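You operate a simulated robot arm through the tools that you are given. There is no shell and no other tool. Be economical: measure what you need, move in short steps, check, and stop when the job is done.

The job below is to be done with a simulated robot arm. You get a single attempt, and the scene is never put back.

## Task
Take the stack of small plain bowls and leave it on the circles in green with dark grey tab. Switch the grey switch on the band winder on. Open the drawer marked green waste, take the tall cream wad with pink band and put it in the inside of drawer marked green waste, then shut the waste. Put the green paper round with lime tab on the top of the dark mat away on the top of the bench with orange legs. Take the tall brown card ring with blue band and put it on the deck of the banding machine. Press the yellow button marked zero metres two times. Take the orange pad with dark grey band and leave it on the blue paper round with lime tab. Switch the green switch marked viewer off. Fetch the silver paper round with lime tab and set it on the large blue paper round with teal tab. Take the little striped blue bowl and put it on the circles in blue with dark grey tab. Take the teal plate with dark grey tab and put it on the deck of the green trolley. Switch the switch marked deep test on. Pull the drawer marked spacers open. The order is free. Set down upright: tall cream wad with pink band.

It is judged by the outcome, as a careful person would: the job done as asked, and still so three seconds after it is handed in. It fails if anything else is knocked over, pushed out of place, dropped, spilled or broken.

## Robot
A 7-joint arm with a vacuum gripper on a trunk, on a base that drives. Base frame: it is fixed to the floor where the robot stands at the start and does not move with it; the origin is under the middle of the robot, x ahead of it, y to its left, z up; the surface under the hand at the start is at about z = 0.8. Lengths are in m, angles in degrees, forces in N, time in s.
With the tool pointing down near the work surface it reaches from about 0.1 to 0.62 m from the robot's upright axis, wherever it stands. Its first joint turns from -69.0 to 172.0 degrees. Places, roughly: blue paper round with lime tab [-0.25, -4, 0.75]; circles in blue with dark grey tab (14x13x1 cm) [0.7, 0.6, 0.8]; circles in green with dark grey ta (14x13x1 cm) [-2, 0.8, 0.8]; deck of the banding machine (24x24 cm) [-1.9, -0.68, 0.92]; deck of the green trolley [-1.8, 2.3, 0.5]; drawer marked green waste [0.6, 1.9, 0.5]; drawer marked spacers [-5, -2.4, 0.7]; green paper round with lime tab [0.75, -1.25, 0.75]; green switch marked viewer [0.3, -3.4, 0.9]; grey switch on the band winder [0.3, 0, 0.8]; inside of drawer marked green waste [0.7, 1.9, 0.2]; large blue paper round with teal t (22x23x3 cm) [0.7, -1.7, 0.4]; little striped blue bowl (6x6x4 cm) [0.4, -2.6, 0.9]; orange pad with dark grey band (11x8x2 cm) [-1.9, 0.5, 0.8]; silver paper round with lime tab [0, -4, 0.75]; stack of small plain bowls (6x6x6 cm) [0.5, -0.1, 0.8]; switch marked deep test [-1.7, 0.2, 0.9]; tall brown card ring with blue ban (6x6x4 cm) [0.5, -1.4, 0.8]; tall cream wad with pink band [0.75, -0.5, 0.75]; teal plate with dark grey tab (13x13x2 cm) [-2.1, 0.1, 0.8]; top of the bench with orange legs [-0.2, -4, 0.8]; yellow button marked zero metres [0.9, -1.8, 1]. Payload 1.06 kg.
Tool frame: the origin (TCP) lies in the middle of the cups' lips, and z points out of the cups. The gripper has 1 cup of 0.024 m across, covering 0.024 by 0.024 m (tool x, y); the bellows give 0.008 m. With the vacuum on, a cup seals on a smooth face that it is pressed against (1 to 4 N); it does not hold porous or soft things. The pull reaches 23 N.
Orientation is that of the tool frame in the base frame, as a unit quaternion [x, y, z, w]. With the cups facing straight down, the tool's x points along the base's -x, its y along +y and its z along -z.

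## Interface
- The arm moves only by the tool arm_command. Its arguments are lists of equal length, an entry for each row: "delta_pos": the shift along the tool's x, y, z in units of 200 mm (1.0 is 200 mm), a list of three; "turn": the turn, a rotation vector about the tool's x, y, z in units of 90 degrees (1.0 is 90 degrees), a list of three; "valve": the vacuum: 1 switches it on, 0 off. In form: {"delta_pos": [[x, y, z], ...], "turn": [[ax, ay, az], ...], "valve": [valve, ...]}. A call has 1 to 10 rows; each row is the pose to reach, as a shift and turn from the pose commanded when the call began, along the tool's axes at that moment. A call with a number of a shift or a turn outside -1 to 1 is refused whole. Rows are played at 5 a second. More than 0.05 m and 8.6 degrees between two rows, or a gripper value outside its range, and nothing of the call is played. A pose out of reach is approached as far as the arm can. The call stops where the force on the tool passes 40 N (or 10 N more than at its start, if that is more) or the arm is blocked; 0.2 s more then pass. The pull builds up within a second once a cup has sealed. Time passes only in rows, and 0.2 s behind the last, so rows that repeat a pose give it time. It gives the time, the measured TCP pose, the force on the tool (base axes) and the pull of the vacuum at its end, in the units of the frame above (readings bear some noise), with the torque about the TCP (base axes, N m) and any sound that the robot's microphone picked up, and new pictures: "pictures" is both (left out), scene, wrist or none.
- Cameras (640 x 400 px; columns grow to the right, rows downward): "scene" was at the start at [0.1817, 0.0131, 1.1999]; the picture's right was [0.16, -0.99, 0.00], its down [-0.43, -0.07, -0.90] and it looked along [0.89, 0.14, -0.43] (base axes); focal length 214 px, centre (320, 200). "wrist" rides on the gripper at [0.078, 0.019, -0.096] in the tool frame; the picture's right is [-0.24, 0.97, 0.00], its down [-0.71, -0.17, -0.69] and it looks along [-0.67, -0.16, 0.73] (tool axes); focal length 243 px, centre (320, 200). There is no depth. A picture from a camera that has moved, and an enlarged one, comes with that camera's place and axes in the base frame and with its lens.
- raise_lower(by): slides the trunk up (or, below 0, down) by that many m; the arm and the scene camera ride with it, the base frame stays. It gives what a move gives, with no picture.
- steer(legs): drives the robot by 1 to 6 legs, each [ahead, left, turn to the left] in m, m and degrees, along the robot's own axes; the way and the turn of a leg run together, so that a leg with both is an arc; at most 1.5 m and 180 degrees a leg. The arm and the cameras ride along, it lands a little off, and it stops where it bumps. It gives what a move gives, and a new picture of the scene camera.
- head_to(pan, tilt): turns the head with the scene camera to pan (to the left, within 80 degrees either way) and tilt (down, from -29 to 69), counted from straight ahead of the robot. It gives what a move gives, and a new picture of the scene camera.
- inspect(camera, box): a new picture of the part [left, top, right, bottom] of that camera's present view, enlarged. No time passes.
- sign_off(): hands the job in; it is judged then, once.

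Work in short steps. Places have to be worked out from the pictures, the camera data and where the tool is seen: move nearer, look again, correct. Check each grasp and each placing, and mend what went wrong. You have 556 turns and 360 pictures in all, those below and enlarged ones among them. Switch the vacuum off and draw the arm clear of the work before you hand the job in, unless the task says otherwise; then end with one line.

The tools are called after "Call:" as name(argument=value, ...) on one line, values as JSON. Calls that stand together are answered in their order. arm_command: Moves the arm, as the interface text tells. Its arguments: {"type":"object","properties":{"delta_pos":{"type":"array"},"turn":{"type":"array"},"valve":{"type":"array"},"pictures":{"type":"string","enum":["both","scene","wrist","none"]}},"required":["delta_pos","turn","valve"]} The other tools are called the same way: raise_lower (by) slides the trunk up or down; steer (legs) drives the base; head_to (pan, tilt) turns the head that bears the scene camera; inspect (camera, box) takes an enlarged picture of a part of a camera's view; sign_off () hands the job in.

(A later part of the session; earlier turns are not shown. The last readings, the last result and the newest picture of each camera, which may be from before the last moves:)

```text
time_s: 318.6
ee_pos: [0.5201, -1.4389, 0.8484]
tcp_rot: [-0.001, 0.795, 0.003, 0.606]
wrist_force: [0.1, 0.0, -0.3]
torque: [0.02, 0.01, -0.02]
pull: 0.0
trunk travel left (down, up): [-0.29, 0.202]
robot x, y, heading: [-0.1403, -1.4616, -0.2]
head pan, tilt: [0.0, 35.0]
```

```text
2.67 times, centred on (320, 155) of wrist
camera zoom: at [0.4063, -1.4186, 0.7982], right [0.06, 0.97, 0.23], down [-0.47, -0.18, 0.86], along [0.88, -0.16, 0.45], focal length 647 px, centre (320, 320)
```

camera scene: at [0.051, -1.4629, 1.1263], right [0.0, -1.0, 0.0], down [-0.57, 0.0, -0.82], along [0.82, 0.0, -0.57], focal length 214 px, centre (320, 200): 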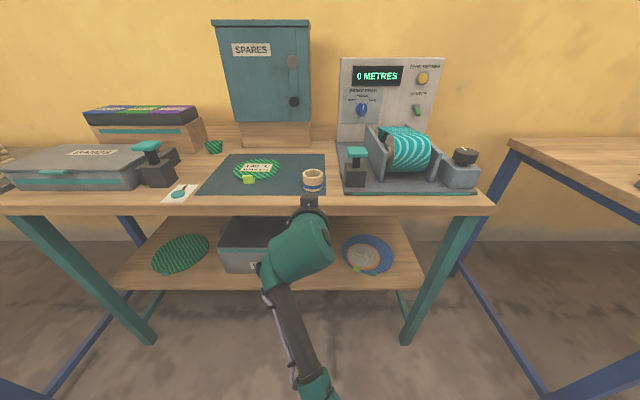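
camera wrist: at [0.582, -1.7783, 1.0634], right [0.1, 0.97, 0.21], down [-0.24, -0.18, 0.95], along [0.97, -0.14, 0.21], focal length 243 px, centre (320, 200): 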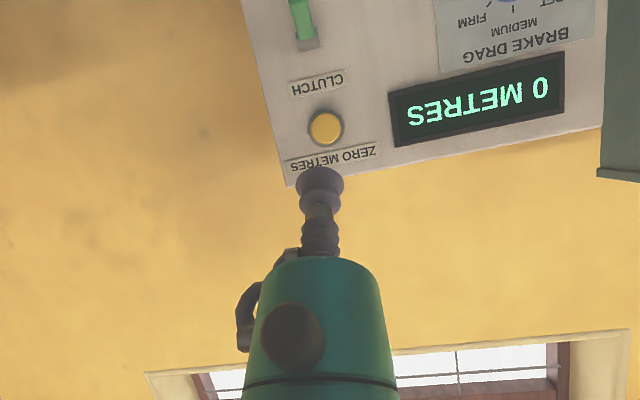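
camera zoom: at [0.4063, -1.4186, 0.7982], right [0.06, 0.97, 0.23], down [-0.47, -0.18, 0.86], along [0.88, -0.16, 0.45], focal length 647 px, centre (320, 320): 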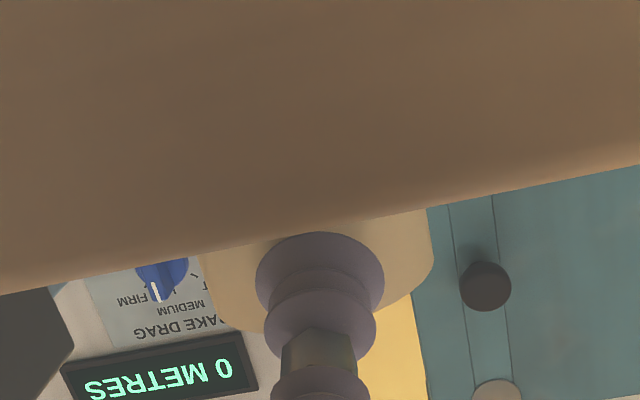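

Ring face appears at x≈0.53; continue in 3 mm steps.

Call:
arm_command(delta_pos=[[-0.004, 0, 0.015], [-0.008, 0, 0.03], [-0.012, 0, 0.045], [-0.016, 0, 0.06], [-0.016, 0, 0.06]], turn=[[0, 0, 0], [0, 0, 0], [0, 0, 0], [0, 0, 0], [0, 0, 0]], valve=[1, 1, 1, 1, 1], pictures="none")

Call:
inspect(camera="scene", box=[240, 120, 400, 220])

```text
time_s: 319.9
ee_pos: [0.533, -1.4381, 0.848]
tcp_rot: [-0.001, 0.795, 0.003, 0.607]
wrist_force: [-0.3, -0.8, 0.5]
torque: [0.0, -0.05, -0.03]
pull: 0.0
trunk travel left (down, up): [-0.29, 0.202]
robot x, y, heading: [-0.1395, -1.4623, -0.1]
head pan, tilt: [0.0, 35.0]
```

```text
4.00 times, centred on (320, 170) of scene
camera zoom: at [0.0507, -1.4629, 1.1264], right [0.0, -1.0, 0.0], down [-0.57, 0.0, -0.82], along [0.82, 0.0, -0.57], focal length 858 px, centre (320, 320)
```

zoom: 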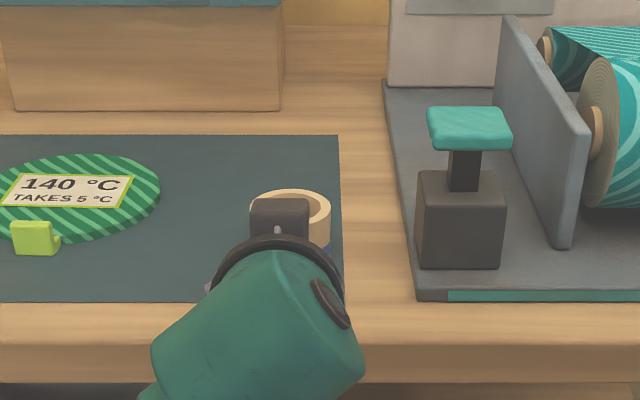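

The ring just slides without sealing. Retreat, level the tool to ~5° below horizontal, and push more briskly.

Call:
arm_command(delta_pos=[[0.04, 0, -0.15], [0.04, 0, -0.15], [0.03, 0, -0.15]], turn=[[0, -0.04, 0], [0, -0.08, 0], [0, -0.115, 0]], valve=[0, 0, 0], pictures="none")

Call:
inspect(camera="scene", box=[240, 120, 400, 220])

Call:
inspect(camera="wrist", box=[160, 0, 480, 200])

```text
time_s: 320.6
ee_pos: [0.5024, -1.4384, 0.8507]
tcp_rot: [-0.001, 0.736, 0.005, 0.676]
wrist_force: [0.3, 0.0, 0.6]
torque: [-0.01, 0.01, 0.02]
pull: 0.1
trunk travel left (down, up): [-0.29, 0.202]
robot x, y, heading: [-0.1425, -1.462, 0.0]
head pan, tilt: [0.0, 35.0]
```

```text
4.00 times, centred on (320, 170) of scene
camera zoom: at [0.0508, -1.4629, 1.1264], right [0.0, -1.0, 0.0], down [-0.57, 0.0, -0.82], along [0.82, 0.0, -0.57], focal length 858 px, centre (320, 320)
```

zoom: 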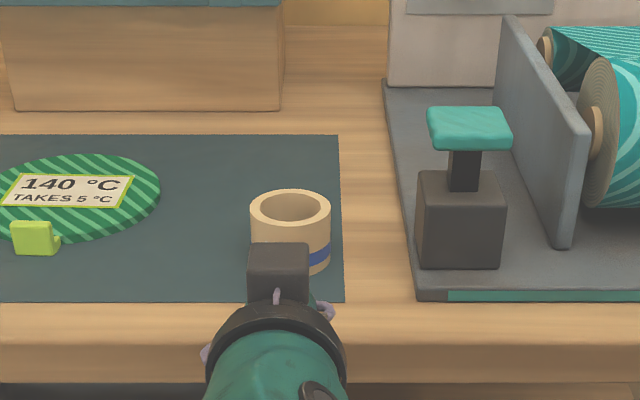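

```text
2.00 times, centred on (320, 100) of wrist
camera zoom: at [0.3998, -1.4189, 0.7805], right [0.01, 0.97, 0.24], down [-0.62, -0.18, 0.76], along [0.78, -0.16, 0.6], focal length 485 px, centre (320, 400)
```

zoom: 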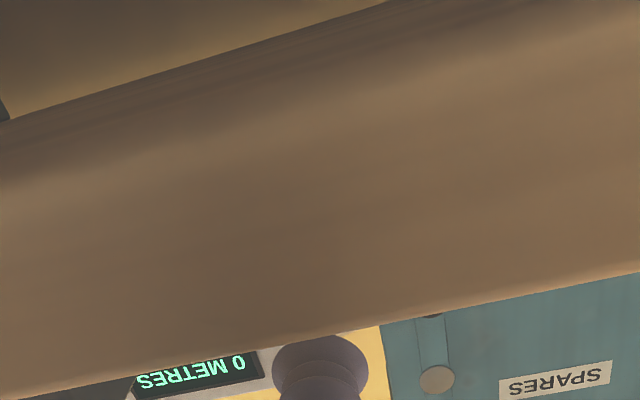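

Brisk push of 4.5 cm with the vacuum on.

Call:
arm_command(delta_pos=[[-0.019, 0, 0.224], [-0.019, 0, 0.224], [-0.019, 0, 0.224]], turn=[[0, 0, 0], [0, 0, 0], [0, 0, 0]], valve=[1, 1, 1], pictures="none")

Call:
inspect(camera="scene", box=[240, 120, 400, 220])

```text
time_s: 321.4
ee_pos: [0.5483, -1.4379, 0.8506]
tcp_rot: [-0.001, 0.737, 0.004, 0.676]
wrist_force: [0.9, -0.3, 0.8]
torque: [0.0, -0.04, 0.01]
pull: 22.7
trunk travel left (down, up): [-0.29, 0.202]
robot x, y, heading: [-0.1422, -1.4617, 0.1]
head pan, tilt: [0.0, 35.0]
```

```text
4.00 times, centred on (320, 170) of scene
camera zoom: at [0.0506, -1.4629, 1.1264], right [0.0, -1.0, 0.0], down [-0.57, 0.0, -0.82], along [0.82, 0.0, -0.57], focal length 858 px, centre (320, 320)
```

zoom: 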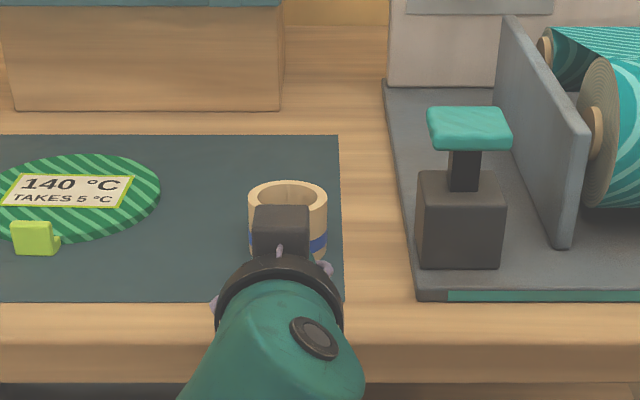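

Sealed! Lift the ring 10 cm, then back off.

Call:
arm_command(delta_pos=[[-0.1, 0, -0.009], [-0.3, 0, -0.026], [-0.5, 0, -0.043], [-0.7, 0, -0.06]], turn=[[0, 0, 0], [0, 0, 0], [0, 0, 0], [0, 0, 0]], valve=[1, 1, 1, 1], pictures="scene")

```text
time_s: 322.4
ee_pos: [0.5489, -1.4394, 0.9922]
tcp_rot: [-0.001, 0.738, 0.003, 0.675]
wrist_force: [0.6, 0.3, 0.8]
torque: [-0.01, 0.0, -0.02]
pull: 0.1
trunk travel left (down, up): [-0.29, 0.202]
robot x, y, heading: [-0.141, -1.4586, -0.1]
head pan, tilt: [0.0, 35.0]
camera scene: at [0.0507, -1.4629, 1.1264], right [0.0, -1.0, 0.0], down [-0.57, 0.0, -0.82], along [0.82, 0.0, -0.57], focal length 214 px, centre (320, 200)
```

scene: 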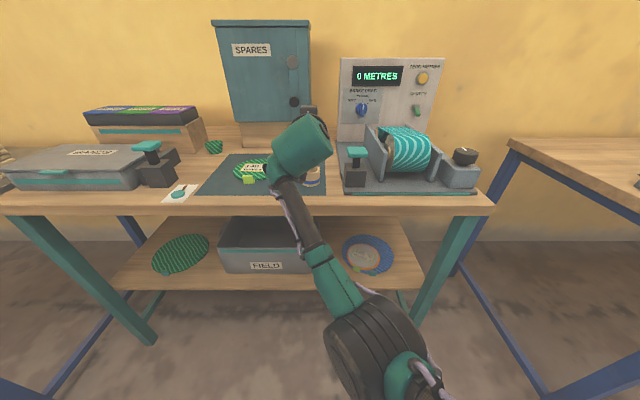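

The seal broke on lifting (cup too near the rim). Check the ring.

Call:
inspect(camera="scene", box=[260, 140, 360, 203])

Call:
inspect(camera="wrist", box=[160, 0, 480, 200])

```text
6.35 times, centred on (310, 172) of scene
camera zoom: at [0.0507, -1.4629, 1.1264], right [0.0, -1.0, 0.0], down [-0.57, 0.0, -0.82], along [0.82, 0.0, -0.57], focal length 1362 px, centre (384, 381)
```

zoom: 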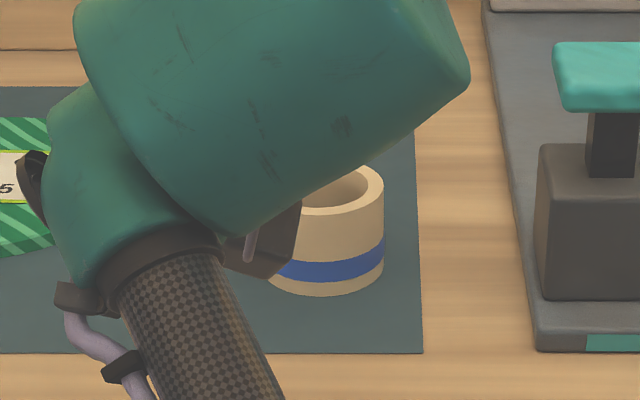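

```text
2.00 times, centred on (320, 100) of wrist
camera zoom: at [0.446, -1.4199, 0.9217], right [0.01, 0.97, 0.24], down [-0.62, -0.18, 0.76], along [0.78, -0.16, 0.6], focal length 485 px, centre (320, 400)
```

zoom: 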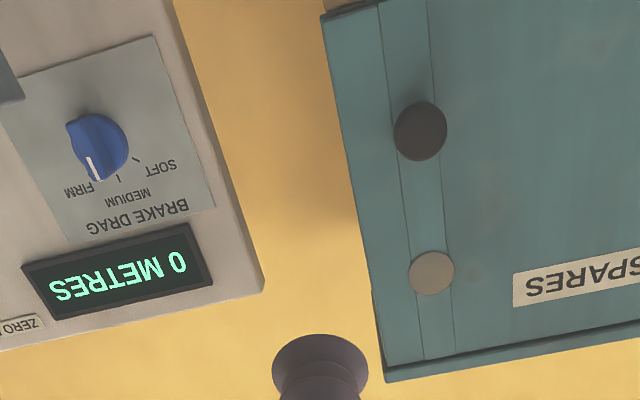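

Ring still upright. Back off, come down a bit lower (z≈0.842), and retry with a slower lift.

Call:
arm_command(delta_pos=[[0.018, 0, -0.2], [0.036, 0, -0.398], [0.27, 0, -0.377], [0.5, 0, -0.357], [0.7, 0, -0.339], [0.783, 0, -0.331]], turn=[[0, 0, 0], [0, 0, 0], [0, 0, 0], [0, 0, 0], [0, 0, 0], [0, 0, 0]], valve=[0, 0, 0, 0, 0, 0], pictures="none")

Call:
inspect(camera="scene", box=[240, 120, 400, 220])

```text
time_s: 323.9
ee_pos: [0.4683, -1.4403, 0.8402]
tcp_rot: [-0.001, 0.737, 0.003, 0.676]
wrist_force: [0.2, -0.2, -0.1]
torque: [0.01, -0.03, -0.01]
pull: 0.1
trunk travel left (down, up): [-0.29, 0.202]
robot x, y, heading: [-0.1392, -1.4623, 0.2]
head pan, tilt: [0.0, 35.0]
```

```text
4.00 times, centred on (320, 170) of scene
camera zoom: at [0.0507, -1.4629, 1.1264], right [0.0, -1.0, 0.0], down [-0.57, 0.0, -0.82], along [0.82, 0.0, -0.57], focal length 858 px, centre (320, 320)
```

zoom: 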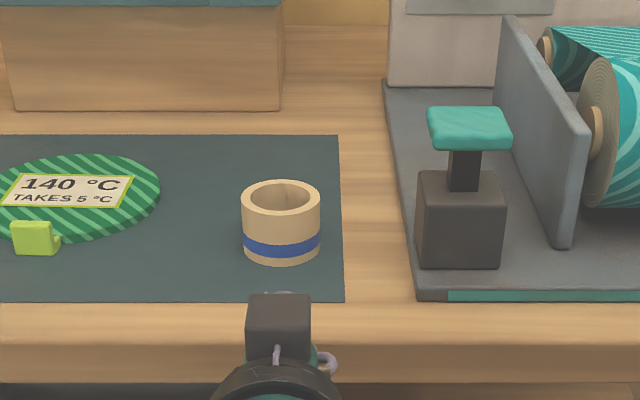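

Use the seal to first draw the ring back toward the edge: push at z≈0.848, then pull it 5 cm toward me.

Call:
arm_command(delta_pos=[[-0.05, 0, 0.11], [-0.06, 0, 0.22], [-0.082, 0, 0.465], [-0.082, 0, 0.465], [-0.082, 0, 0.465], [-0.082, 0, 0.465]], turn=[[0, 0, 0], [0, 0, 0], [0, 0, 0], [0, 0, 0], [0, 0, 0], [0, 0, 0]], valve=[1, 1, 1, 1, 1, 1], pictures="none")

```text
time_s: 325.2
ee_pos: [0.564, -1.4404, 0.8512]
tcp_rot: [-0.001, 0.737, 0.003, 0.675]
wrist_force: [-0.3, 0.1, 0.0]
torque: [-0.01, 0.03, 0.0]
pull: 0.0
trunk travel left (down, up): [-0.29, 0.202]
robot x, y, heading: [-0.1379, -1.4623, -0.2]
head pan, tilt: [0.0, 35.0]
```

Call:
inspect(camera="scene", box=[240, 120, 400, 220])

Call:
inspect(camera="wrist", box=[160, 0, 480, 200])

```text
4.00 times, centred on (320, 170) of scene
camera zoom: at [0.0507, -1.4629, 1.1264], right [0.0, -1.0, 0.0], down [-0.57, 0.0, -0.82], along [0.82, 0.0, -0.57], focal length 858 px, centre (320, 320)
```

zoom: 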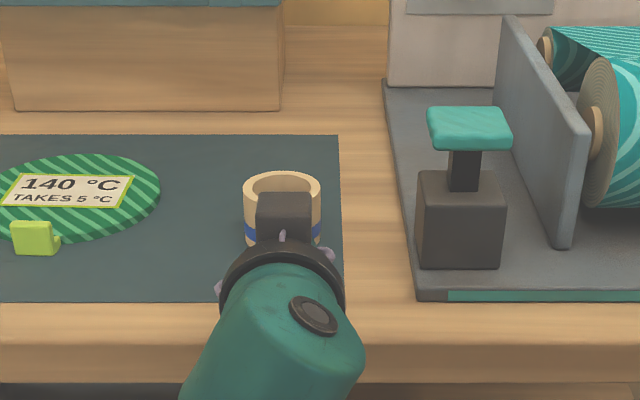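

```text
2.00 times, centred on (320, 100) of wrist
camera zoom: at [0.4608, -1.4198, 0.7801], right [0.01, 0.97, 0.24], down [-0.62, -0.18, 0.76], along [0.78, -0.16, 0.6], focal length 485 px, centre (320, 400)
```

zoom: 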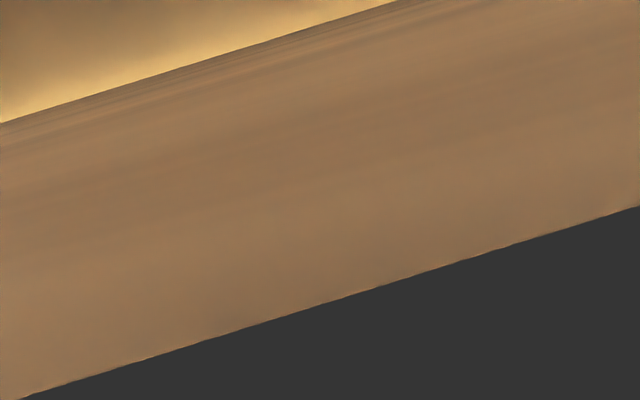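

No seal, as the cup was off-centre by ~5 mm. I'll retreat, tilt the tool to 45°, and hook the ring from inside to draw it nearer and centre it.

Call:
arm_command(delta_pos=[[0.02, 0, -0.22], [0.04, 0, -0.44], [-0.15, 0, -0.53], [-0.343, 0, -0.603], [-0.343, 0, -0.603], [-0.343, 0, -0.603], [-0.343, 0, -0.603], [-0.343, 0, -0.603]], turn=[[0, 0, 0], [0, 0, 0], [0, 0, 0], [0, 0.09, 0], [0, 0.18, 0], [0, 0.27, 0], [0, 0.36, 0], [0, 0.45, 0]], valve=[0, 0, 0, 0, 0, 0, 0, 0], pictures="none")

Call:
inspect(camera="scene", box=[240, 120, 400, 220])

Call:
inspect(camera="wrist", box=[0, 0, 640, 400])

```text
time_s: 327.1
ee_pos: [0.4475, -1.4398, 0.9285]
tcp_rot: [-0.003, 0.925, 0.003, 0.379]
wrist_force: [-0.4, 0.8, -0.4]
torque: [0.0, -0.01, 0.03]
pull: 0.1
trunk travel left (down, up): [-0.29, 0.202]
robot x, y, heading: [-0.1423, -1.4636, 0.1]
head pan, tilt: [0.0, 35.0]
```

```text
4.00 times, centred on (320, 170) of scene
camera zoom: at [0.0507, -1.4629, 1.1264], right [0.0, -1.0, 0.0], down [-0.57, 0.0, -0.82], along [0.82, 0.0, -0.57], focal length 858 px, centre (320, 320)
```

zoom: 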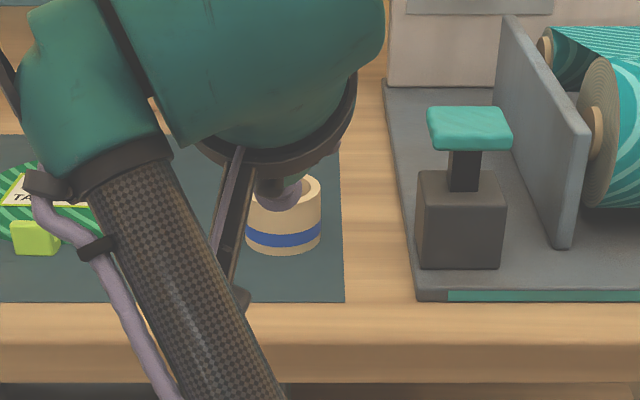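

```text
1.00 times, centred on (320, 200) of wrist (not enlarged: the box is as wide or as high as the picture)
camera zoom: at [0.3242, -1.4202, 0.942], right [0.16, 0.97, 0.17], down [0.03, -0.17, 0.98], along [0.99, -0.15, -0.05], focal length 243 px, centre (320, 200)
```

zoom: 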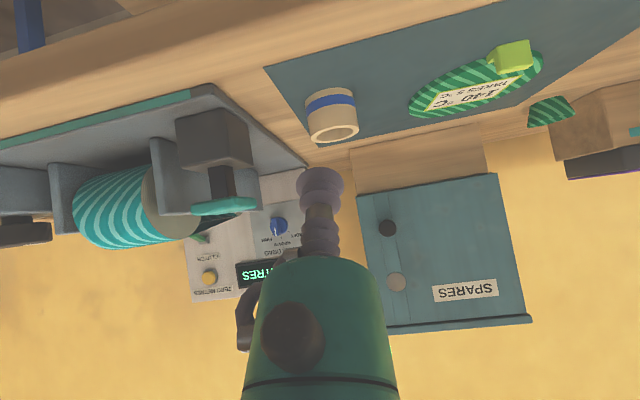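

Call:
arm_command(delta_pos=[[-0.175, 0.01, 0.17], [-0.35, 0.02, 0.34], [-0.527, 0.03, 0.509], [-0.42, 0.03, 0.617]], turn=[[0, 0, 0], [0, 0, 0], [0, 0, 0], [0, 0, 0]], valve=[0, 0, 0, 0], pictures="none")

Call:
inspect(camera="wrist", box=[200, 80, 440, 230])

Call:
inspect(camera="scene", box=[240, 120, 400, 220])

```text
time_s: 328.1
ee_pos: [0.5943, -1.4327, 0.8978]
tcp_rot: [-0.002, 0.925, 0.003, 0.38]
wrist_force: [0.2, -0.6, -0.9]
torque: [-0.01, 0.01, -0.03]
pull: 0.0
trunk travel left (down, up): [-0.29, 0.202]
robot x, y, heading: [-0.1416, -1.4661, -0.1]
head pan, tilt: [0.0, 35.0]
```

```text
2.67 times, centred on (320, 155) of wrist
camera zoom: at [0.4712, -1.4133, 0.9103], right [0.16, 0.97, 0.17], down [0.02, -0.18, 0.98], along [0.99, -0.15, -0.05], focal length 647 px, centre (320, 320)
```

zoom: 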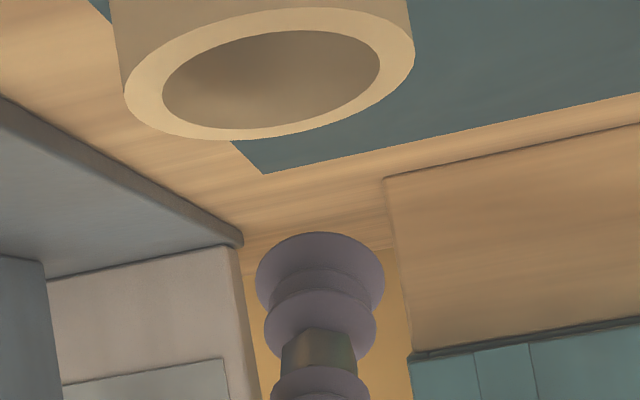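

```text
4.00 times, centred on (320, 170) of scene
camera zoom: at [0.0508, -1.4629, 1.1263], right [0.0, -1.0, 0.0], down [-0.57, 0.0, -0.82], along [0.82, 0.0, -0.57], focal length 858 px, centre (320, 320)
```

zoom: 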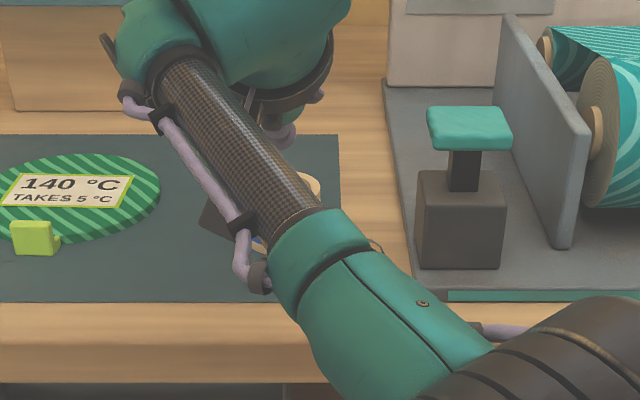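

Lower into the hole and draw the ring 7.5 cm toward me, then lift out.

Call:
arm_command(delta_pos=[[0.08, 0.004, 0.08], [0.15, 0.004, 0.152], [0.22, 0.004, 0.083], [0.3, 0.004, 0.005], [0.36, 0.004, -0.055], [0.417, 0.004, -0.111], [0.417, 0.004, -0.111], [0.3, 0.004, -0.23], [0.17, 0.004, -0.361]], turn=[[0, 0, 0], [0, 0, 0], [0, 0, 0], [0, 0, 0], [0, 0, 0], [0, 0, 0], [0, 0, 0], [0, 0, 0], [0, 0, 0]], valve=[0, 0, 0, 0, 0, 0, 0, 0, 0], pictures="none")

Call:
inspect(camera="scene", box=[240, 120, 400, 220])

Call:
inspect(camera="wrist", box=[160, 0, 480, 200])

```text
time_s: 330.1
ee_pos: [0.5187, -1.434, 0.9277]
tcp_rot: [-0.003, 0.926, 0.003, 0.379]
wrist_force: [0.4, 0.4, 0.0]
torque: [0.01, -0.01, 0.01]
pull: 0.1
trunk travel left (down, up): [-0.29, 0.202]
robot x, y, heading: [-0.1403, -1.4632, 0.0]
head pan, tilt: [0.0, 35.0]
```

```text
4.00 times, centred on (320, 170) of scene
camera zoom: at [0.0506, -1.4629, 1.1264], right [0.0, -1.0, 0.0], down [-0.57, 0.0, -0.82], along [0.82, 0.0, -0.57], focal length 858 px, centre (320, 320)
```

zoom: 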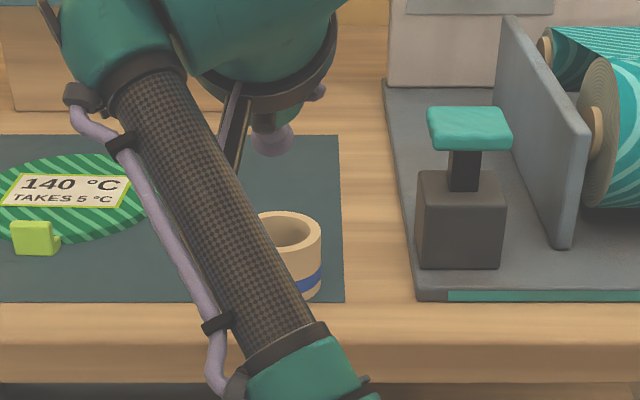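

```text
2.00 times, centred on (320, 100) of wrist
camera zoom: at [0.3954, -1.4138, 0.9404], right [0.16, 0.97, 0.17], down [0.03, -0.17, 0.98], along [0.99, -0.16, -0.05], focal length 485 px, centre (320, 400)
```

zoom: 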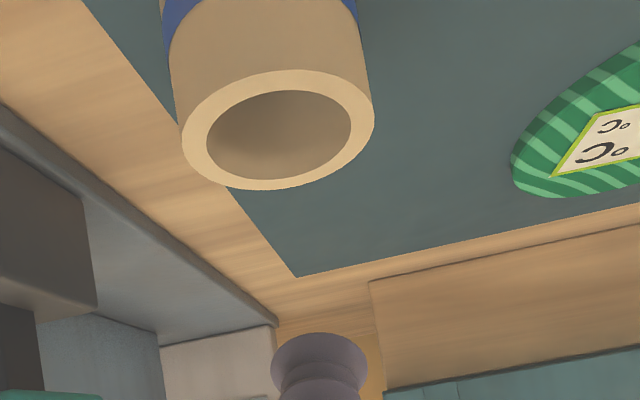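

Ring now at ≈[0.526,-1.436]. Back off, return the tool to ~7° below horizontal, and drop to z≈0.842.

Call:
arm_command(delta_pos=[[0.16, 0, -0.158], [0.32, -0.007, -0.316], [0.32, -0.007, -0.316], [0.32, -0.007, -0.316], [0.32, -0.007, -0.316], [0.32, -0.007, -0.316], [0.32, -0.007, -0.316], [0.47, -0.007, -0.163], [0.622, -0.007, -0.009]], turn=[[0, 0, 0], [0, 0, 0], [0, -0.086, 0], [0, -0.172, 0], [0, -0.258, 0], [0, -0.344, 0], [0, -0.429, 0], [0, -0.429, 0], [0, -0.429, 0]], valve=[0, 0, 0, 0, 0, 0, 0, 0, 0], pictures="none")

Call:
inspect(camera="wrist", box=[200, 80, 440, 230])

Call:
inspect(camera="scene", box=[270, 150, 370, 213])

```text
time_s: 332.1
ee_pos: [0.4275, -1.4318, 0.8401]
tcp_rot: [-0.002, 0.747, 0.004, 0.665]
wrist_force: [0.1, 0.8, 0.4]
torque: [0.03, 0.02, 0.0]
pull: 0.1
trunk travel left (down, up): [-0.29, 0.202]
robot x, y, heading: [-0.1421, -1.4604, 0.1]
head pan, tilt: [0.0, 35.0]
```

```text
2.67 times, centred on (320, 155) of wrist
camera zoom: at [0.3222, -1.4121, 0.7744], right [0.02, 0.97, 0.24], down [-0.6, -0.18, 0.78], along [0.8, -0.16, 0.57], focal length 647 px, centre (320, 320)
```

zoom: 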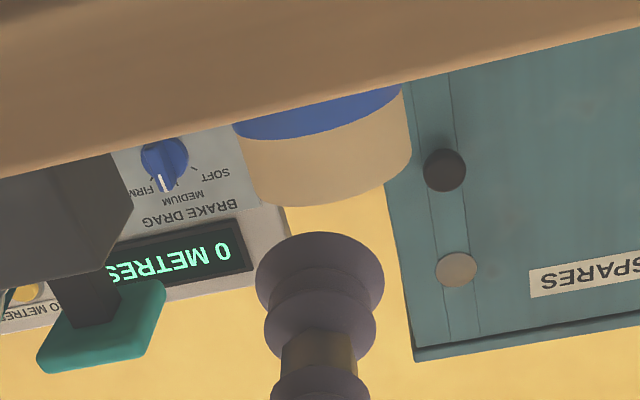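

```text
6.35 times, centred on (320, 182) of scene
camera zoom: at [0.0507, -1.4628, 1.1264], right [0.0, -1.0, 0.0], down [-0.57, 0.0, -0.82], along [0.82, 0.0, -0.57], focal length 1362 px, centre (320, 318)
```

zoom: 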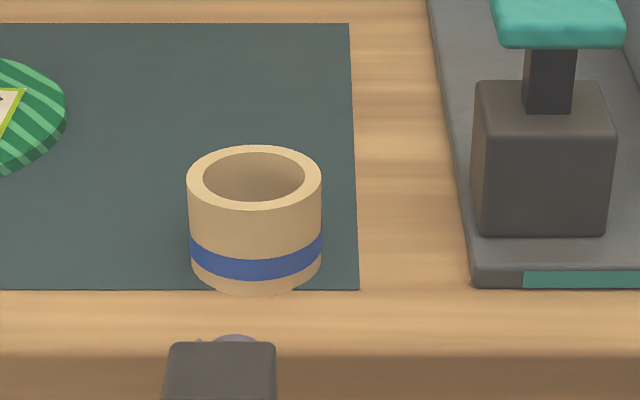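

Shift -4 mm in y, z to 0.846, and push briskly into the ring.

Call:
arm_command(delta_pos=[[-0.041, -0.021, 0.096], [-0.048, -0.021, 0.16], [-0.048, -0.021, 0.16]], turn=[[0, 0, 0], [0, 0, 0], [0, 0, 0]], valve=[1, 1, 1], pictures="none")

Call:
arm_command(delta_pos=[[-0.029, 0, 0.247], [-0.035, 0, 0.3], [-0.035, 0, 0.3], [-0.035, 0, 0.3], [-0.035, 0, 0.3]], turn=[[0, 0, 0], [0, 0, 0], [0, 0, 0], [0, 0, 0], [0, 0, 0]], valve=[1, 1, 1, 1, 1], pictures="none")

```text
time_s: 332.9
ee_pos: [0.4601, -1.4378, 0.8458]
tcp_rot: [-0.001, 0.748, 0.004, 0.664]
wrist_force: [0.3, 0.3, 0.3]
torque: [-0.04, 0.0, -0.01]
pull: 0.1
trunk travel left (down, up): [-0.29, 0.202]
robot x, y, heading: [-0.1416, -1.4612, -0.2]
head pan, tilt: [0.0, 35.0]
```

```text
time_s: 334.1
ee_pos: [0.5219, -1.4365, 0.8443]
tcp_rot: [0.0, 0.749, 0.003, 0.663]
wrist_force: [-0.1, -0.2, 1.2]
torque: [0.03, -0.04, 0.02]
pull: 22.7
trunk travel left (down, up): [-0.29, 0.202]
robot x, y, heading: [-0.1362, -1.4633, -0.2]
head pan, tilt: [0.0, 35.0]
```

Sealed. Lift very gently first.

Call:
arm_command(delta_pos=[[-0.01, 0, -0.001], [-0.025, 0, -0.003], [-0.05, 0, -0.006], [-0.075, 0, -0.009], [-0.1, 0, -0.012], [-0.1, 0, -0.012]], turn=[[0, 0, 0], [0, 0, 0], [0, 0, 0], [0, 0, 0], [0, 0, 0], [0, 0, 0]], valve=[1, 1, 1, 1, 1, 1], pictures="none")

Call:
inspect(camera="scene", box=[270, 150, 370, 213])

```text
time_s: 335.4
ee_pos: [0.5227, -1.4393, 0.865]
tcp_rot: [0.0, 0.747, 0.003, 0.664]
wrist_force: [-0.5, -0.5, -0.9]
torque: [-0.01, -0.03, 0.03]
pull: 23.0
trunk travel left (down, up): [-0.29, 0.202]
robot x, y, heading: [-0.1419, -1.461, 0.1]
head pan, tilt: [0.0, 35.0]
```

```text
6.35 times, centred on (320, 182) of scene
camera zoom: at [0.0508, -1.4629, 1.1264], right [0.0, -1.0, 0.0], down [-0.57, 0.0, -0.82], along [0.82, 0.0, -0.57], focal length 1362 px, centre (320, 318)
```

zoom: 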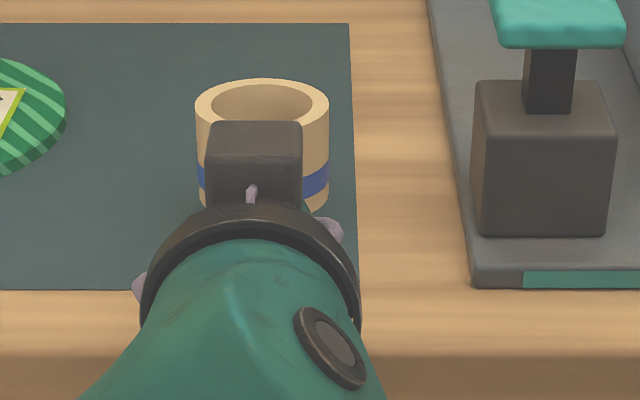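

The ring is off the mat and held. Continue lifting gently, then back away.

Call:
arm_command(delta_pos=[[-0.05, 0, -0.006], [-0.1, 0, -0.012], [-0.16, 0, -0.02], [-0.22, 0, -0.027], [-0.28, 0, -0.034], [-0.34, 0, -0.042], [-0.4, 0, -0.049], [-0.46, 0, -0.056], [-0.5, 0, -0.061]], turn=[[0, 0, 0], [0, 0, 0], [0, 0, 0], [0, 0, 0], [0, 0, 0], [0, 0, 0], [0, 0, 0], [0, 0, 0], [0, 0, 0]], valve=[1, 1, 1, 1, 1, 1, 1, 1, 1], pictures="none")

Call:
steer(legs=[[-0.3, 0, 0]])

Call:
raise_lower(by=0.15)

```text
time_s: 337.4
ee_pos: [0.5227, -1.4396, 0.9672]
tcp_rot: [-0.002, 0.748, 0.004, 0.664]
wrist_force: [0.2, 0.2, -1.0]
torque: [0.01, -0.02, 0.01]
pull: 23.5
trunk travel left (down, up): [-0.29, 0.202]
robot x, y, heading: [-0.1404, -1.4638, -0.0]
head pan, tilt: [0.0, 35.0]
```

```text
time_s: 339.5
ee_pos: [0.2299, -1.4477, 0.9669]
tcp_rot: [0.005, 0.748, -0.002, 0.664]
wrist_force: [0.1, 0.4, 0.0]
torque: [-0.01, -0.03, 0.02]
pull: 23.6
trunk travel left (down, up): [-0.29, 0.202]
robot x, y, heading: [-0.436, -1.4583, -0.9]
head pan, tilt: [0.0, 35.0]
camera scene: at [-0.2422, -1.4637, 1.1264], right [-0.01, -1.0, 0.0], down [-0.57, 0.01, -0.82], along [0.82, -0.01, -0.57], focal length 214 px, centre (320, 200)
```

scene: 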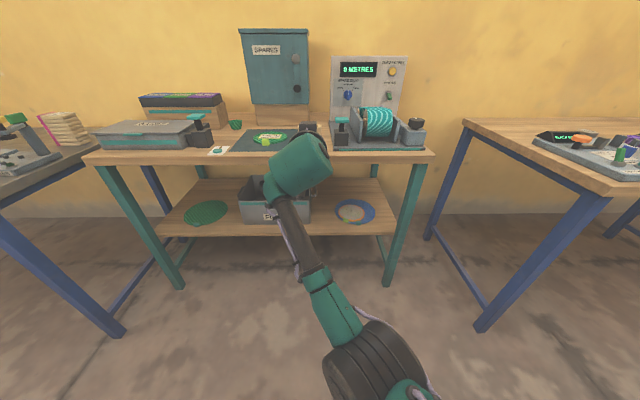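

```text
time_s: 341.2
ee_pos: [0.231, -1.4477, 1.1163]
tcp_rot: [0.004, 0.748, -0.002, 0.663]
wrist_force: [0.4, 0.3, -0.2]
torque: [-0.03, -0.02, 0.02]
pull: 23.3
trunk travel left (down, up): [-0.44, 0.052]
robot x, y, heading: [-0.4338, -1.46, -0.6]
head pan, tilt: [0.0, 35.0]
```

Now head toward the banding machine: back a bit, move to y≈-0.6 and turn around.

Call:
steer(legs=[[-0.15, 0.85, 0], [0, 0, 178]])

Call:
inspect(camera="scene", box=[120, 60, 520, 310])

```text
time_s: 356.1
ee_pos: [-1.2436, -0.5676, 1.1166]
tcp_rot: [0.747, -0.037, -0.664, -0.03]
wrist_force: [0.0, -0.2, -2.2]
torque: [-0.02, 0.03, 0.03]
pull: 23.3
trunk travel left (down, up): [-0.44, 0.052]
robot x, y, heading: [-0.5816, -0.614, 174.1]
head pan, tilt: [0.0, 35.0]
camera scene: at [-0.7195, -0.5993, 1.2863], right [0.1, 0.99, 0.0], down [0.57, -0.06, -0.82], along [-0.81, 0.08, -0.57], focal length 214 px, centre (320, 200)
```

scene: 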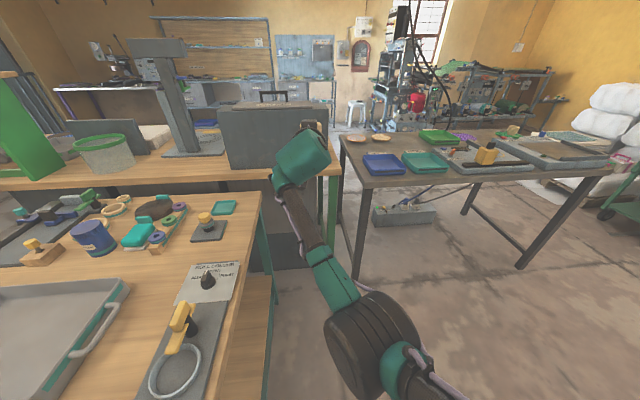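

```text
1.60 times, centred on (320, 185) of scene
camera zoom: at [-0.7195, -0.5993, 1.2863], right [0.1, 0.99, 0.0], down [0.57, -0.06, -0.82], along [-0.81, 0.08, -0.57], focal length 343 px, centre (320, 224)
```

zoom: 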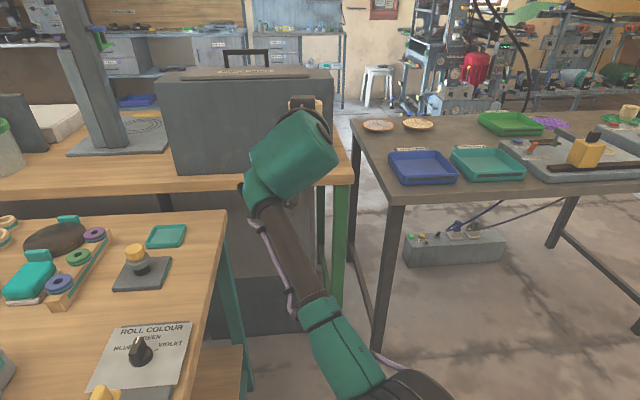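

The machine's deck faces west. Drive around the north end of the dark-legged bench to its west side.

Call:
steer(legs=[[0, 0, 6], [0, -1.45, 0], [0, -0.52, 0], [1.5, 0, 0], [0.8, 0, 0]])

```text
time_s: 384.8
ee_pos: [-3.6003, 1.3049, 1.1163]
tcp_rot: [0.748, -0.003, -0.664, -0.001]
wrist_force: [-0.6, -0.1, -0.4]
torque: [-0.05, 0.02, -0.01]
pull: 23.1
trunk travel left (down, up): [-0.44, 0.052]
robot x, y, heading: [-2.9355, 1.321, 179.5]
head pan, tilt: [0.0, 35.0]
camera scene: at [-3.0749, 1.321, 1.2863], right [0.01, 1.0, 0.0], down [0.57, -0.01, -0.82], along [-0.82, 0.01, -0.57], focal length 214 px, centre (320, 200)
```

scene: 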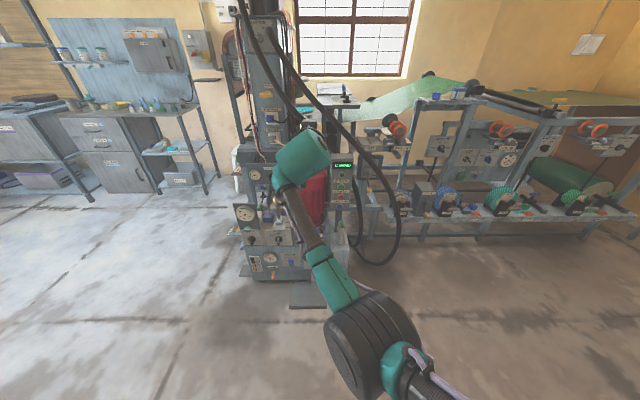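

Call:
steer(legs=[[0, 1.45, 0], [0, 0.45, 0], [0, 0, -179]])

Call:
inspect(camera="scene", box=[160, 80, 480, 280])

```text
time_s: 408.5
ee_pos: [-2.3021, -0.4778, 1.118]
tcp_rot: [-0.021, 0.747, 0.021, 0.664]
wrist_force: [0.0, -0.3, -0.4]
torque: [0.01, -0.01, 0.03]
pull: 23.0
trunk travel left (down, up): [-0.44, 0.052]
robot x, y, heading: [-2.9659, -0.5356, 2.8]
head pan, tilt: [0.0, 35.0]
camera scene: at [-2.8229, -0.5291, 1.2863], right [0.05, -1.0, 0.0], down [-0.57, -0.03, -0.82], along [0.82, 0.04, -0.57], focal length 214 px, centre (320, 200)
```

scene: 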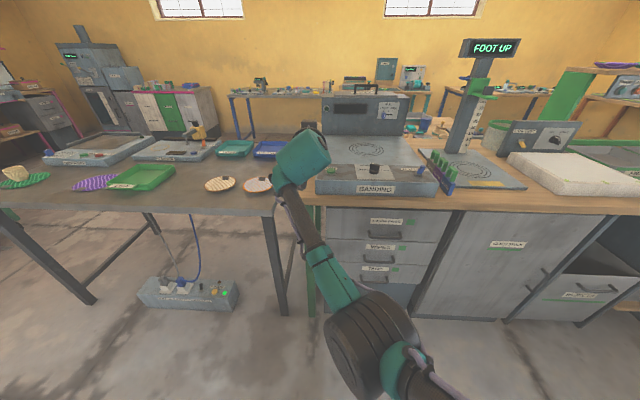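

```text
2.00 times, centred on (320, 180) of scene
camera zoom: at [-2.8229, -0.5291, 1.2863], right [0.05, -1.0, 0.0], down [-0.57, -0.03, -0.82], along [0.82, 0.04, -0.57], focal length 429 px, centre (320, 240)
```

zoom: 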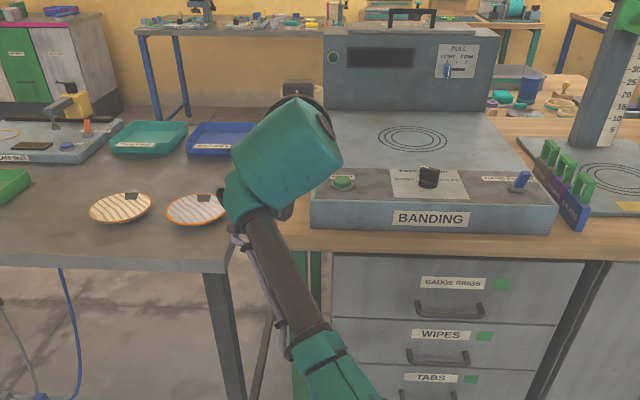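

Deck centre ≈[-1.88,-0.69], z≈0.92. I'll line up to place the ring at about [-1.90,-0.64], clear of the front knobs.

Call:
steer(legs=[[0, 0, -2.8], [0.3, -0.13, 0]])

Call:
inspect(camera="scene", box=[240, 100, 480, 250])

```text
time_s: 411.1
ee_pos: [-1.995, -0.6402, 1.1165]
tcp_rot: [-0.001, 0.748, 0.004, 0.664]
wrist_force: [0.8, 0.9, -0.8]
torque: [-0.03, 0.01, -0.02]
pull: 23.1
trunk travel left (down, up): [-0.44, 0.052]
robot x, y, heading: [-2.6582, -0.662, 0.1]
head pan, tilt: [0.0, 35.0]
camera scene: at [-2.5177, -0.6649, 1.2863], right [0.0, -1.0, 0.0], down [-0.57, 0.0, -0.82], along [0.82, 0.0, -0.57], focal length 214 px, centre (320, 200)
```

scene: 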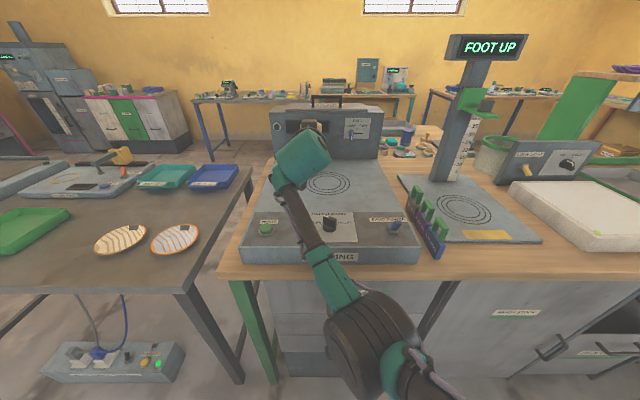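

```text
2.67 times, centred on (360, 175) of scene
camera zoom: at [-2.5177, -0.6649, 1.2863], right [0.0, -1.0, 0.0], down [-0.57, 0.0, -0.82], along [0.82, 0.0, -0.57], focal length 572 px, centre (213, 267)
```

zoom: 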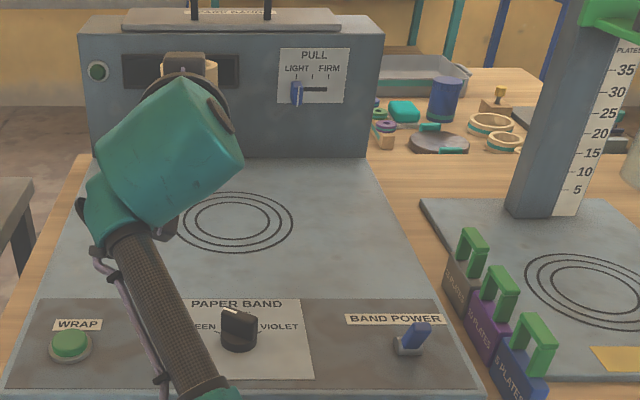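

Tilt the tool 30° further down so the wrist clears the flat deck, then drive 7 cm ahead.

Call:
arm_command(delta_pos=[[0, 0.03, 0], [0, 0.06, 0], [0, 0.09, 0], [0, 0.1, 0], [0, 0.1, 0]], turn=[[0, 0.07, 0], [0, 0.14, 0], [0, 0.21, 0], [0, 0.28, 0], [0, 0.336, 0]], valve=[1, 1, 1, 1, 1], pictures="none")

Call:
steer(legs=[[0.07, 0, 0]])

Call:
inspect(camera="wrist", box=[0, 0, 640, 400])

```text
time_s: 412.3
ee_pos: [-1.9945, -0.6202, 1.1182]
tcp_rot: [-0.002, 0.895, 0.003, 0.446]
wrist_force: [-0.3, 0.1, -0.7]
torque: [0.0, -0.03, 0.0]
pull: 23.1
trunk travel left (down, up): [-0.44, 0.052]
robot x, y, heading: [-2.6582, -0.6611, 0.0]
head pan, tilt: [0.0, 35.0]
```

```text
time_s: 413.3
ee_pos: [-1.9248, -0.6204, 1.1162]
tcp_rot: [-0.002, 0.895, 0.004, 0.446]
wrist_force: [0.4, 0.4, 0.4]
torque: [0.0, 0.0, -0.02]
pull: 22.7
trunk travel left (down, up): [-0.44, 0.052]
robot x, y, heading: [-2.5899, -0.6694, 0.2]
head pan, tilt: [0.0, 35.0]
camera scene: at [-2.4484, -0.6649, 1.2862], right [0.0, -1.0, 0.0], down [-0.57, 0.0, -0.82], along [0.82, 0.0, -0.57], focal length 214 px, centre (320, 200)
```

scene: 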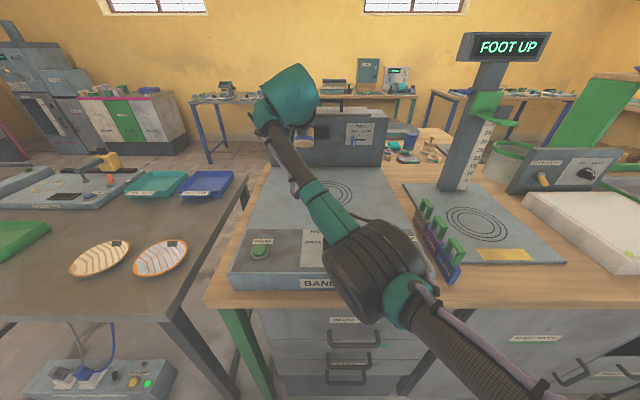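

```text
1.00 times, centred on (320, 200) of wrist (not enlarged: the box is as wide or as high as the picture)
camera zoom: at [-2.0492, -0.6011, 1.1114], right [0.14, 0.97, 0.19], down [-0.12, -0.18, 0.98], along [0.98, -0.16, 0.09], focal length 243 px, centre (320, 200)
```

zoom: 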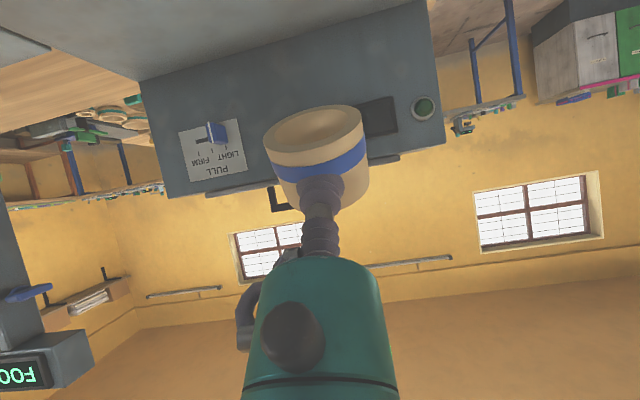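

Lower straight down toward the deck.

Call:
arm_command(delta_pos=[[0.18, 0, 0.135], [0.36, 0, 0.271], [0.52, 0, 0.391]], turn=[[0, 0, 0], [0, 0, 0], [0, 0, 0]], valve=[1, 1, 1], pictures="both")

```text
time_s: 414.1
ee_pos: [-1.9269, -0.6203, 0.9878]
tcp_rot: [-0.001, 0.895, 0.003, 0.446]
wrist_force: [0.0, 0.1, -0.5]
torque: [0.01, 0.01, 0.01]
pull: 23.2
trunk travel left (down, up): [-0.44, 0.052]
robot x, y, heading: [-2.5896, -0.6625, -0.4]
head pan, tilt: [0.0, 35.0]
camera scene: at [-2.4493, -0.6649, 1.2863], right [0.0, -1.0, 0.0], down [-0.57, 0.0, -0.82], along [0.82, 0.0, -0.57], focal length 214 px, centre (320, 200)
camera wrist: at [-2.0518, -0.5991, 0.982], right [0.14, 0.97, 0.19], down [-0.12, -0.18, 0.98], along [0.98, -0.16, 0.09], focal length 243 px, centre (320, 200)
```

scene: 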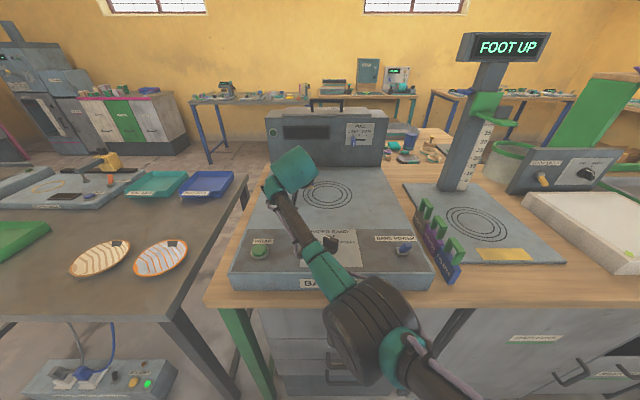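
wrist: 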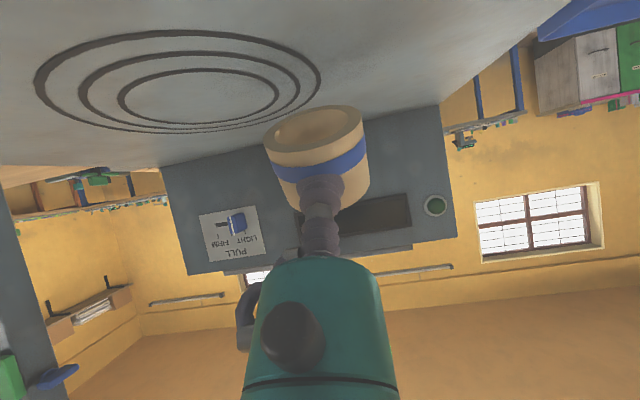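

Deck z≈0.90. Lower the remaining ~4 cm in small steps until contact.

Call:
arm_command(delta_pos=[[0.08, 0, 0.06], [0.112, 0, 0.084], [0.128, 0, 0.096], [0.144, 0, 0.108], [0.16, 0, 0.12], [0.172, 0, 0.13]], turn=[[0, 0, 0], [0, 0, 0], [0, 0, 0], [0, 0, 0], [0, 0, 0], [0, 0, 0]], valve=[1, 1, 1, 1, 1, 1], pictures="wrist")

```text
time_s: 415.5
ee_pos: [-1.9259, -0.6203, 0.9428]
tcp_rot: [-0.001, 0.896, 0.003, 0.444]
wrist_force: [-0.6, 0.4, -0.3]
torque: [-0.03, 0.02, -0.03]
pull: 0.1
trunk travel left (down, up): [-0.44, 0.052]
robot x, y, heading: [-2.5909, -0.6644, 0.3]
head pan, tilt: [0.0, 35.0]
camera wrist: at [-2.05, -0.6002, 0.9377], right [0.14, 0.97, 0.19], down [-0.12, -0.18, 0.98], along [0.98, -0.16, 0.09], focal length 243 px, centre (320, 200)
```

wrist: 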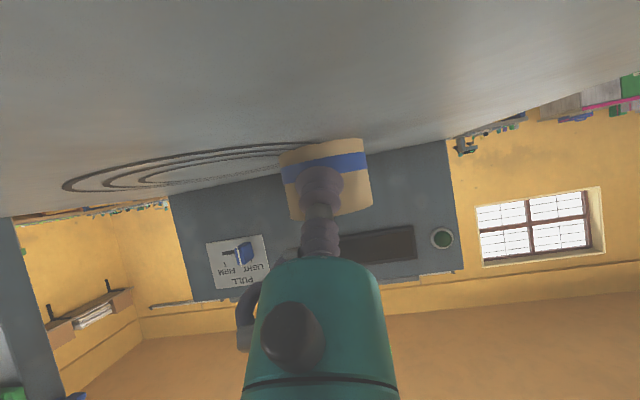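

The ring came free on contact and stands upright on the deck. Vacuum off and withdraw back along the tool axis.

Call:
arm_command(delta_pos=[[0, 0, -0.1], [0, 0, -0.3], [0, 0, -0.5], [-0.2, 0, -0.6], [-0.4, 0, -0.7]], turn=[[0, 0, 0], [0, 0, 0], [0, 0, 0], [0, 0, 0], [0, 0, 0]], valve=[0, 0, 0, 0, 0], pictures="scene")

Call:
inspect(camera="wrist", box=[160, 50, 480, 250])

```text
time_s: 416.7
ee_pos: [-1.99, -0.6211, 1.0931]
tcp_rot: [-0.002, 0.896, 0.002, 0.445]
wrist_force: [-0.6, -0.5, -0.6]
torque: [-0.01, -0.03, 0.01]
pull: 0.0
trunk travel left (down, up): [-0.44, 0.052]
robot x, y, heading: [-2.5895, -0.6652, -0.1]
head pan, tilt: [0.0, 35.0]
camera scene: at [-2.4495, -0.6649, 1.2864], right [0.0, -1.0, 0.0], down [-0.57, 0.0, -0.82], along [0.82, 0.0, -0.57], focal length 214 px, centre (320, 200)
```

scene: 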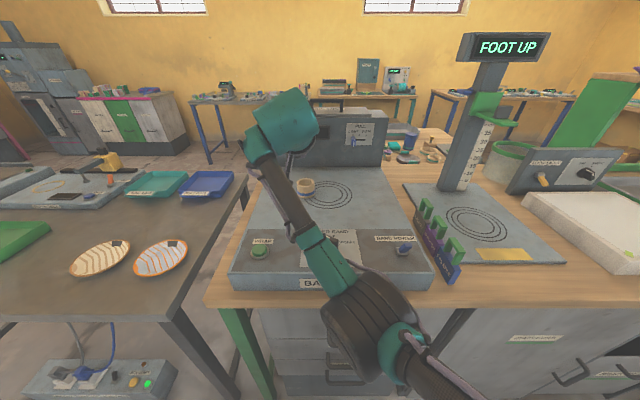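

```text
2.00 times, centred on (320, 150) of wrist
camera zoom: at [-2.1138, -0.6012, 1.0877], right [0.14, 0.97, 0.19], down [-0.12, -0.18, 0.98], along [0.98, -0.16, 0.09], focal length 485 px, centre (320, 300)
```

zoom: 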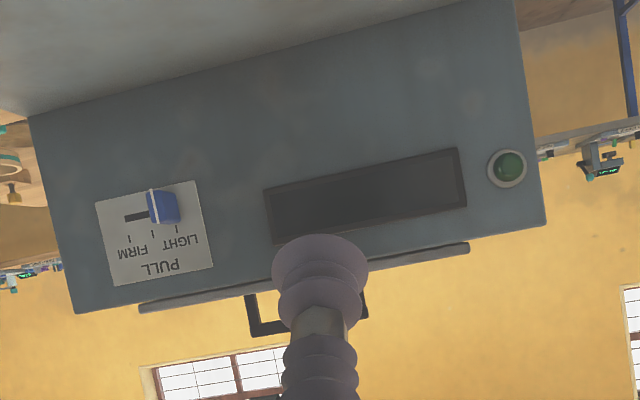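

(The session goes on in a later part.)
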